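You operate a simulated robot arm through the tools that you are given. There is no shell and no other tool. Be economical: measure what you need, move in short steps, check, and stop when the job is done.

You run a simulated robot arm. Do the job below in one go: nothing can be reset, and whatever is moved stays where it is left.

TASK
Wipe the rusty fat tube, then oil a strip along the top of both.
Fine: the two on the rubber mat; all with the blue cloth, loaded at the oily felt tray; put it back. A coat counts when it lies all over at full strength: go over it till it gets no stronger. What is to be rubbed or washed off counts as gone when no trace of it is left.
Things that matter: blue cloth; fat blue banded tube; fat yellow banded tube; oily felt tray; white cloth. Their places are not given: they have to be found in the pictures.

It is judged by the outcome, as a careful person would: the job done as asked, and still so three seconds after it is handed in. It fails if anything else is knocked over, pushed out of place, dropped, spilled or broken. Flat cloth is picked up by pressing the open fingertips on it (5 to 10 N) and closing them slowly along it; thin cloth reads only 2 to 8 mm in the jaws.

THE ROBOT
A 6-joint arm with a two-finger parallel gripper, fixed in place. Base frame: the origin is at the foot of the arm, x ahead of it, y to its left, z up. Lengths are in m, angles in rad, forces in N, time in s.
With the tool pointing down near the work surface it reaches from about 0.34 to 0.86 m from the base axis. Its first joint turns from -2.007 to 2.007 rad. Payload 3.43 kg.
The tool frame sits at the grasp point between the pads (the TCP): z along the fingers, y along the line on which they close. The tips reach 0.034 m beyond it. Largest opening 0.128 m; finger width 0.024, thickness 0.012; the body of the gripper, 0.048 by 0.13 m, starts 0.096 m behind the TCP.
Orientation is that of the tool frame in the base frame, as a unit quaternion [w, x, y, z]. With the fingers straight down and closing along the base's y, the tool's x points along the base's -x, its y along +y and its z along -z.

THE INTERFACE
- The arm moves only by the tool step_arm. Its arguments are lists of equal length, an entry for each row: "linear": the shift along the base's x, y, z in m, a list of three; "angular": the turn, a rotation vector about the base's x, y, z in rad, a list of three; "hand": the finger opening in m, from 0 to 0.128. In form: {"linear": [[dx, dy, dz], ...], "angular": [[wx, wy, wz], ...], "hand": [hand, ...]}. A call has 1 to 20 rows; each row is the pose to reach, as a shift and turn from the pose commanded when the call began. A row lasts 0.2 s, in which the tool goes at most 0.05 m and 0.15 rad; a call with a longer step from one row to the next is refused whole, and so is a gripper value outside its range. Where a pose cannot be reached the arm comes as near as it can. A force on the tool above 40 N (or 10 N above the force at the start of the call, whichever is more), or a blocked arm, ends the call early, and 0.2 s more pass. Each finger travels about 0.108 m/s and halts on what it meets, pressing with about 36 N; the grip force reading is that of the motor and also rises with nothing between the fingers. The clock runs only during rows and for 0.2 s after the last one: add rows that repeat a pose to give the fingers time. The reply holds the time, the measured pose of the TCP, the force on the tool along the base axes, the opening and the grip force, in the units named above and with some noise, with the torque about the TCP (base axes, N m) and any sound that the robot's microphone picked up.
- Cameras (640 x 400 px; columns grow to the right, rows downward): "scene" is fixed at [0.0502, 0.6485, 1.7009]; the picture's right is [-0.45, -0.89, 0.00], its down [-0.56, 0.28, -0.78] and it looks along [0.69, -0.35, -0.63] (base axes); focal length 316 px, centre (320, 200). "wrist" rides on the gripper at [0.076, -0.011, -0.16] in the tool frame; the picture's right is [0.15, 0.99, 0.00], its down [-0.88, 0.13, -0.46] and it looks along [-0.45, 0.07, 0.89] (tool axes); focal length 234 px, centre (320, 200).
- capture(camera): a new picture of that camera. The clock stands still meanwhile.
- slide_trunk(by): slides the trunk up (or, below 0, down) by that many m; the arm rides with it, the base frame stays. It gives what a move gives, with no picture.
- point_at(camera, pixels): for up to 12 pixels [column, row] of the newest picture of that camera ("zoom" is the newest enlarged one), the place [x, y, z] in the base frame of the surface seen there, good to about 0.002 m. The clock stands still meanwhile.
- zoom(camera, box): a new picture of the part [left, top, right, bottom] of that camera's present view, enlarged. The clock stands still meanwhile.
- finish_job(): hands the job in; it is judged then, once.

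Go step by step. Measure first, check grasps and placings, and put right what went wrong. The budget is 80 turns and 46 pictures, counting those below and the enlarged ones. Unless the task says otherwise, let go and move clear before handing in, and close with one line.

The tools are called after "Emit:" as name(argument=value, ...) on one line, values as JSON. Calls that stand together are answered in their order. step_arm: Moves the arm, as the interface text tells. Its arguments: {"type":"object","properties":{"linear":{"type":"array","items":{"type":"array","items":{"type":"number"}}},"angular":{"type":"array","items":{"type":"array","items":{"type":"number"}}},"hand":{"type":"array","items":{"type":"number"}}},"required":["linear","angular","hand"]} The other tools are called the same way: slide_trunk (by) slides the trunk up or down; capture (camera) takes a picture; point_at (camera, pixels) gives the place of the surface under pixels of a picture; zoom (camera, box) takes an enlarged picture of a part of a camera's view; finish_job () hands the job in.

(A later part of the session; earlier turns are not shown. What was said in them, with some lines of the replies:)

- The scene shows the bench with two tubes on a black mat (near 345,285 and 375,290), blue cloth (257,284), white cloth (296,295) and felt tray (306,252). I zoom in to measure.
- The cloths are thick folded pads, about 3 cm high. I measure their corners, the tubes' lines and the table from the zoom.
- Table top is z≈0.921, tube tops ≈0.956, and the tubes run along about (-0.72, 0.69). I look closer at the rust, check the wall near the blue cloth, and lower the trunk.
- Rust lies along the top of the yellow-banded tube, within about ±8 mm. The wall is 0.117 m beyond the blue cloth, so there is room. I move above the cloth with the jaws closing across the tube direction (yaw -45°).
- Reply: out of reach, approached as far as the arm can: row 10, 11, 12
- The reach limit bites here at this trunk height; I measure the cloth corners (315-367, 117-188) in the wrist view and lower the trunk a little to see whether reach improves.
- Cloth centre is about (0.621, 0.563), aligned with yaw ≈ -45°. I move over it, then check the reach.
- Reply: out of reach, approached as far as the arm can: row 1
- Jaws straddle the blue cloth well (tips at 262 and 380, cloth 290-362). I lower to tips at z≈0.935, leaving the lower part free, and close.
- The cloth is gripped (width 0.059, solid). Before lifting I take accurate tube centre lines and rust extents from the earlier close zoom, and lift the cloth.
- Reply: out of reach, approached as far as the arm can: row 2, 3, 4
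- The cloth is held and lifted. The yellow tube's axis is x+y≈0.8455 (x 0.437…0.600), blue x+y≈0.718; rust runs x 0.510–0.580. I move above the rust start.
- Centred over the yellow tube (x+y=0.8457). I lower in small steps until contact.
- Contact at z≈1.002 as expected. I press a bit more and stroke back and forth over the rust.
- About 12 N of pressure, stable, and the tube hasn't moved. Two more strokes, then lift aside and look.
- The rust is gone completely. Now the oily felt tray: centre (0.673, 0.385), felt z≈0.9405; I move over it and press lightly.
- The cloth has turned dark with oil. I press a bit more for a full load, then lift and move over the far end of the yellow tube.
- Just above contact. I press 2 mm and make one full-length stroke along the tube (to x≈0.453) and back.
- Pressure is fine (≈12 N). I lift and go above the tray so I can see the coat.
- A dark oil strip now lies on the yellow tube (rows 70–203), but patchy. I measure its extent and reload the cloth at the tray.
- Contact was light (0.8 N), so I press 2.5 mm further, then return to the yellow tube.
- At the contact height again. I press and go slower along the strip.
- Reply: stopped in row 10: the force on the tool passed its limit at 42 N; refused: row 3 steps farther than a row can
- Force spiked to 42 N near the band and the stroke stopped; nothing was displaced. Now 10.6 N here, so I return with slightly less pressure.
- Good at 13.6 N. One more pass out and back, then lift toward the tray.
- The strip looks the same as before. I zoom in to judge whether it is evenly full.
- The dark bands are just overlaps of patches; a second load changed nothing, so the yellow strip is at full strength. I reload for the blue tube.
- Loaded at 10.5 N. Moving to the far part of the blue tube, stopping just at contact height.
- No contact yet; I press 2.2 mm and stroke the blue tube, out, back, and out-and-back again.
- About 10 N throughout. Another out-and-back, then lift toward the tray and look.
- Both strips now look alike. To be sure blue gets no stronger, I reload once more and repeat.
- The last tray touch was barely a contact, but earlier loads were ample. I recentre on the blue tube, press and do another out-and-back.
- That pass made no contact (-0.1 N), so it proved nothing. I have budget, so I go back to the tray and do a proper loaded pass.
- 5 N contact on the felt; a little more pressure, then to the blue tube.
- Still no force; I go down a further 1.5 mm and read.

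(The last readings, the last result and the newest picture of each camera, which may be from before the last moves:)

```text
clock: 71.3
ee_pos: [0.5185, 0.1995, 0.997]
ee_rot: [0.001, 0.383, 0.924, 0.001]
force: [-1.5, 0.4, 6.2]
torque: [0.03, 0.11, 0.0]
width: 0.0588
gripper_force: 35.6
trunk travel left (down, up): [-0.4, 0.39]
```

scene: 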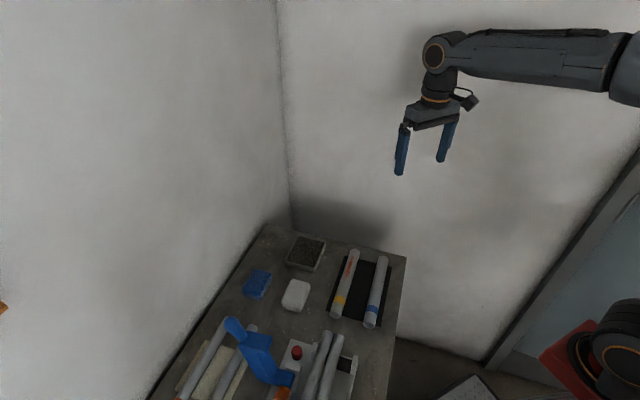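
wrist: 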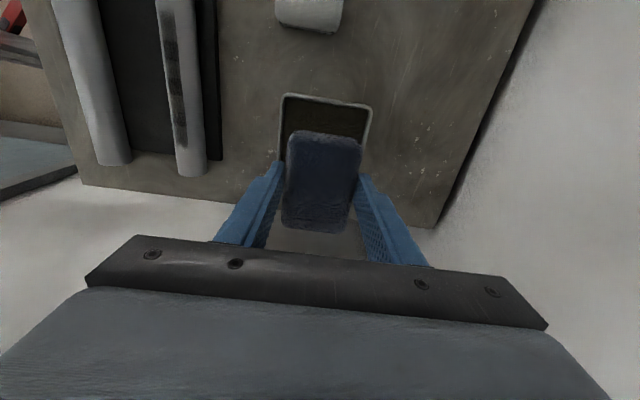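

Contact 6 N at z≈0.997 (the cloth has ridden up ~3 mm in the jaws). Now the full strokes.

Emit:
step_arm(linear=[[0, 0, -0.0004], [-0.02, 0.02, -0.0004], [-0.04, 0.04, -0.0004], [-0.06, 0.06, -0.0004], [-0.08, 0.08, -0.0004], [-0.1, 0.1, -0.0004], [-0.115, 0.115, -0.0004], [-0.1, 0.1, -0.0004], [-0.08, 0.08, -0.0004], [-0.06, 0.06, -0.0004], [-0.04, 0.04, -0.0004], [-0.02, 0.02, -0.0004], [0, 0, -0.0004]], angular=[[0, 0, 0], [0, 0, 0], [0, 0, 0], [0, 0, 0], [0, 0, 0], [0, 0, 0], [0, 0, 0], [0, 0, 0], [0, 0, 0], [0, 0, 0], [0, 0, 0], [0, 0, 0], [0, 0, 0]], hand=[0.03, 0.03, 0.03, 0.03, 0.03, 0.03, 0.03, 0.03, 0.03, 0.03, 0.03, 0.03, 0.03])

Emit:
step_arm(linear=[[0, 0, 0.03], [0, 0, 0.05], [0.026, 0.031, 0.05], [0.052, 0.062, 0.05], [0.078, 0.093, 0.05], [0.104, 0.124, 0.05], [0.13, 0.155, 0.05], [0.156, 0.184, 0.05], [0.156, 0.184, 0.05]], angular=[[0, 0, 0], [0, 0, 0], [0, 0, 0], [0, 0, 0], [0, 0, 0], [0, 0, 0], [0, 0, 0], [0, 0, 0], [0, 0, 0]], hand=[0.03, 0.03, 0.03, 0.03, 0.03, 0.03, 0.03, 0.03, 0.03])

Emit:
zoom(camera="scene", box=[330, 245, 400, 300])

Emit:
capture(camera="wrist")

```text
clock: 74.1
ee_pos: [0.5193, 0.1974, 0.9974]
ee_rot: [0.001, 0.384, 0.923, 0.0]
force: [-4.8, 4.6, 14.6]
torque: [0.33, 0.26, 0.0]
width: 0.0586
gripper_force: 35.8
trunk travel left (down, up): [-0.4, 0.39]
```

```text
clock: 76.1
ee_pos: [0.6743, 0.3839, 1.0461]
ee_rot: [0.002, 0.383, 0.924, 0.001]
force: [0.5, -0.6, 0.5]
torque: [0.01, -0.02, -0.03]
width: 0.0586
gripper_force: 35.7
trunk travel left (down, up): [-0.4, 0.39]
```

```text
7.27 times, centred on (365, 272) of scene
```

zoom: 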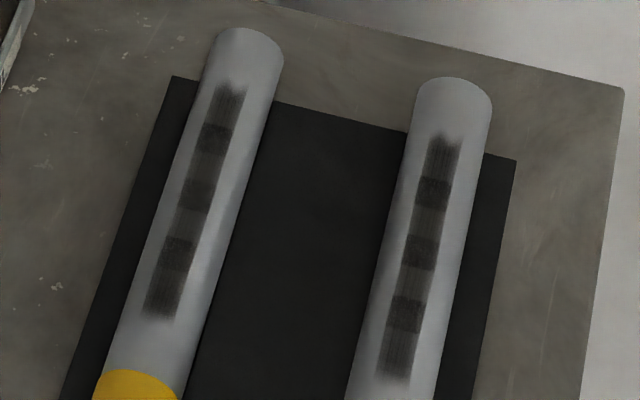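

```text
24 pictures are left
```

wrist: 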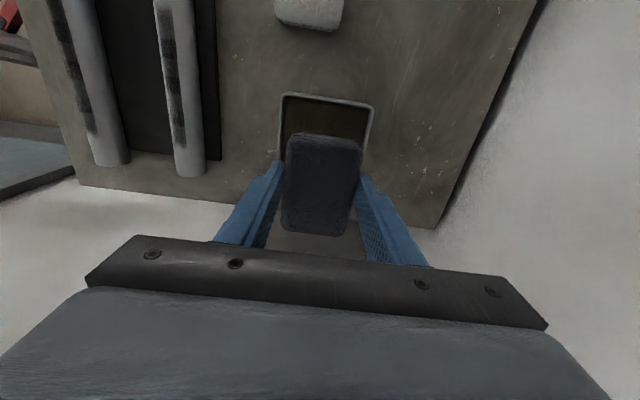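

No change from a full fresh load: both coats are saturated. I carry the cloth back to its place at (0.6205, 0.562).

Emit:
step_arm(linear=[[-0.02, 0.04, 0], [-0.04, 0.08, -0.005], [-0.06, 0.12, -0.01], [-0.07, 0.16, -0.015], [-0.062, 0.17, -0.035], [-0.0538, 0.178, -0.055], [-0.0538, 0.178, -0.07], [-0.0538, 0.178, -0.077], [-0.0538, 0.178, -0.077]], angular=[[0, 0, 0], [0, 0, 0], [0, 0, 0], [0, 0, 0], [0, 0, 0], [0, 0, 0], [0, 0, 0], [0, 0, 0], [0, 0, 0]], hand=[0.03, 0.03, 0.03, 0.03, 0.03, 0.03, 0.03, 0.03, 0.03])

```text
clock: 78.1
ee_pos: [0.6219, 0.5627, 0.9693]
ee_rot: [0.001, 0.382, 0.924, 0.001]
force: [-0.8, 0.6, -0.6]
torque: [0.01, -0.04, 0.01]
width: 0.0588
gripper_force: 36.0
trunk travel left (down, up): [-0.4, 0.39]
```

I lower the last millimetres until the table is felt.

Emit:
step_arm(linear=[[0, 0, -0.002], [0, 0, -0.004], [0, 0, -0.0055], [0, 0, -0.0055]], angular=[[0, 0, 0], [0, 0, 0], [0, 0, 0], [0, 0, 0]], hand=[0.03, 0.03, 0.03, 0.03])

```text
clock: 79.1
ee_pos: [0.6218, 0.5617, 0.9642]
ee_rot: [0.002, 0.383, 0.924, 0.001]
force: [-0.9, 0.2, -0.6]
torque: [0.0, -0.03, -0.03]
width: 0.059
gripper_force: 36.2
trunk travel left (down, up): [-0.4, 0.39]
```

Emit:
step_arm(linear=[[0, 0, -0.0012], [0, 0, -0.0024], [0, 0, -0.0024]], angular=[[0, 0, 0], [0, 0, 0], [0, 0, 0]], hand=[0.03, 0.03, 0.03])

```text
clock: 79.9
ee_pos: [0.6215, 0.5615, 0.9626]
ee_rot: [0.001, 0.382, 0.924, 0.003]
force: [0.1, -0.8, 7.0]
torque: [-0.25, 0.11, 0.0]
width: 0.0588
gripper_force: 35.8
trunk travel left (down, up): [-0.4, 0.39]
```

The cloth rests on the table (7 N). I open gently and rise straight up.

Emit:
step_arm(linear=[[0, 0, 0.001], [0, 0, 0.001], [0, 0, 0.001], [0, 0, 0.02], [0, 0, 0.045], [-0.02, -0.02, 0.07], [-0.04, -0.05, 0.08], [-0.07, -0.08, 0.08], [-0.1, -0.11, 0.08], [-0.1, -0.15, 0.08], [-0.1, -0.19, 0.08]], angular=[[0, 0, 0], [0, 0, 0], [0, 0, 0], [0, 0, 0], [0, 0, 0], [0, 0, 0], [0, 0, 0], [0, 0, 0], [0, 0, 0], [0, 0, 0], [0, 0, 0]], hand=[0.065, 0.08, 0.085, 0.085, 0.085, 0.085, 0.085, 0.085, 0.085, 0.085, 0.085])

Emit:
capture(camera="scene")

Emit:
zoom(camera="scene", box=[220, 220, 420, 345])

```text
clock: 82.3
ee_pos: [0.5213, 0.3706, 1.0415]
ee_rot: [0.001, 0.383, 0.924, 0.0]
force: [0.5, 0.9, -0.6]
torque: [0.0, 0.03, -0.01]
width: 0.0849
gripper_force: 0.1
out of reach, approached as far as the arm can: row 5
trunk travel left (down, up): [-0.4, 0.39]
```

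```text
23 pictures are left
```

scene: 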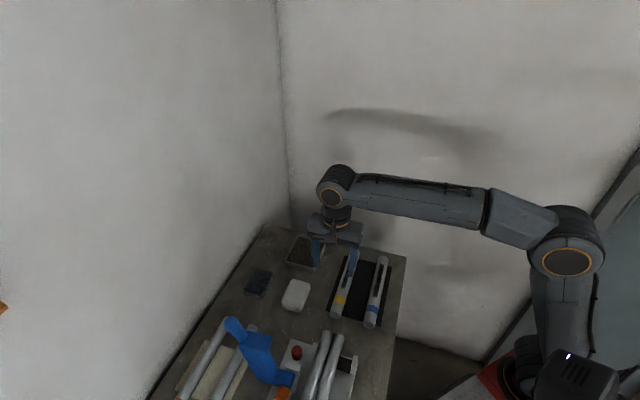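

```text
3.20 times, centred on (320, 282) of scene
```

zoom: 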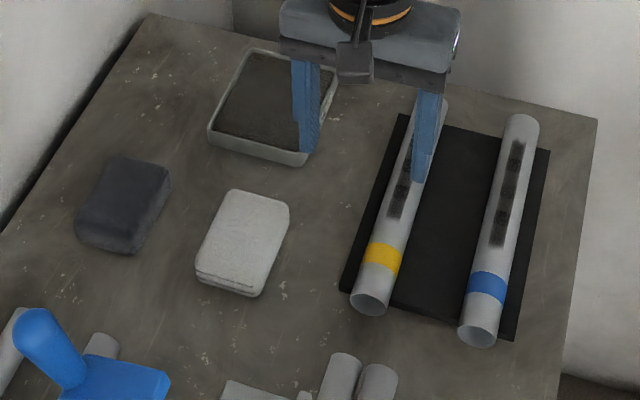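

The cloth is back in its place within a few mm, and the tubes, tray and white cloth are all where they were. I raise clear, then hand in.

Emit:
slide_trunk(by=0.15)

Emit:
zoom(camera="scene", box=[220, 220, 420, 345])

```text
clock: 84.0
ee_pos: [0.5205, 0.371, 1.1923]
ee_rot: [0.001, 0.383, 0.924, 0.0]
force: [0.5, -0.2, 0.7]
torque: [0.0, -0.03, 0.01]
width: 0.085
gripper_force: 0.0
trunk travel left (down, up): [-0.55, 0.24]
```

```text
3.20 times, centred on (320, 282) of scene
```

zoom: 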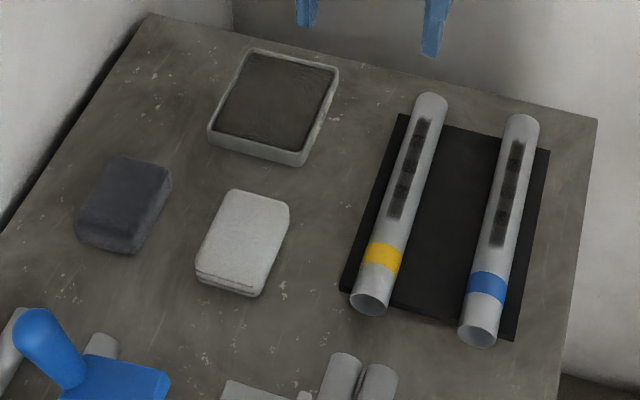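

Everything is in place, the rust is gone, and both strips are coated. Handing in.

Emit:
finish_job()

```text
The job is handed in.
```

I wiped the rust off the yellow-banded tube and oiled a strip along the top of both tubes. I went over each strip again with freshly loaded cloth until it got no darker. The blue cloth, now dark with oil, is back within a few millimetres of where it lay, and nothing else moved.
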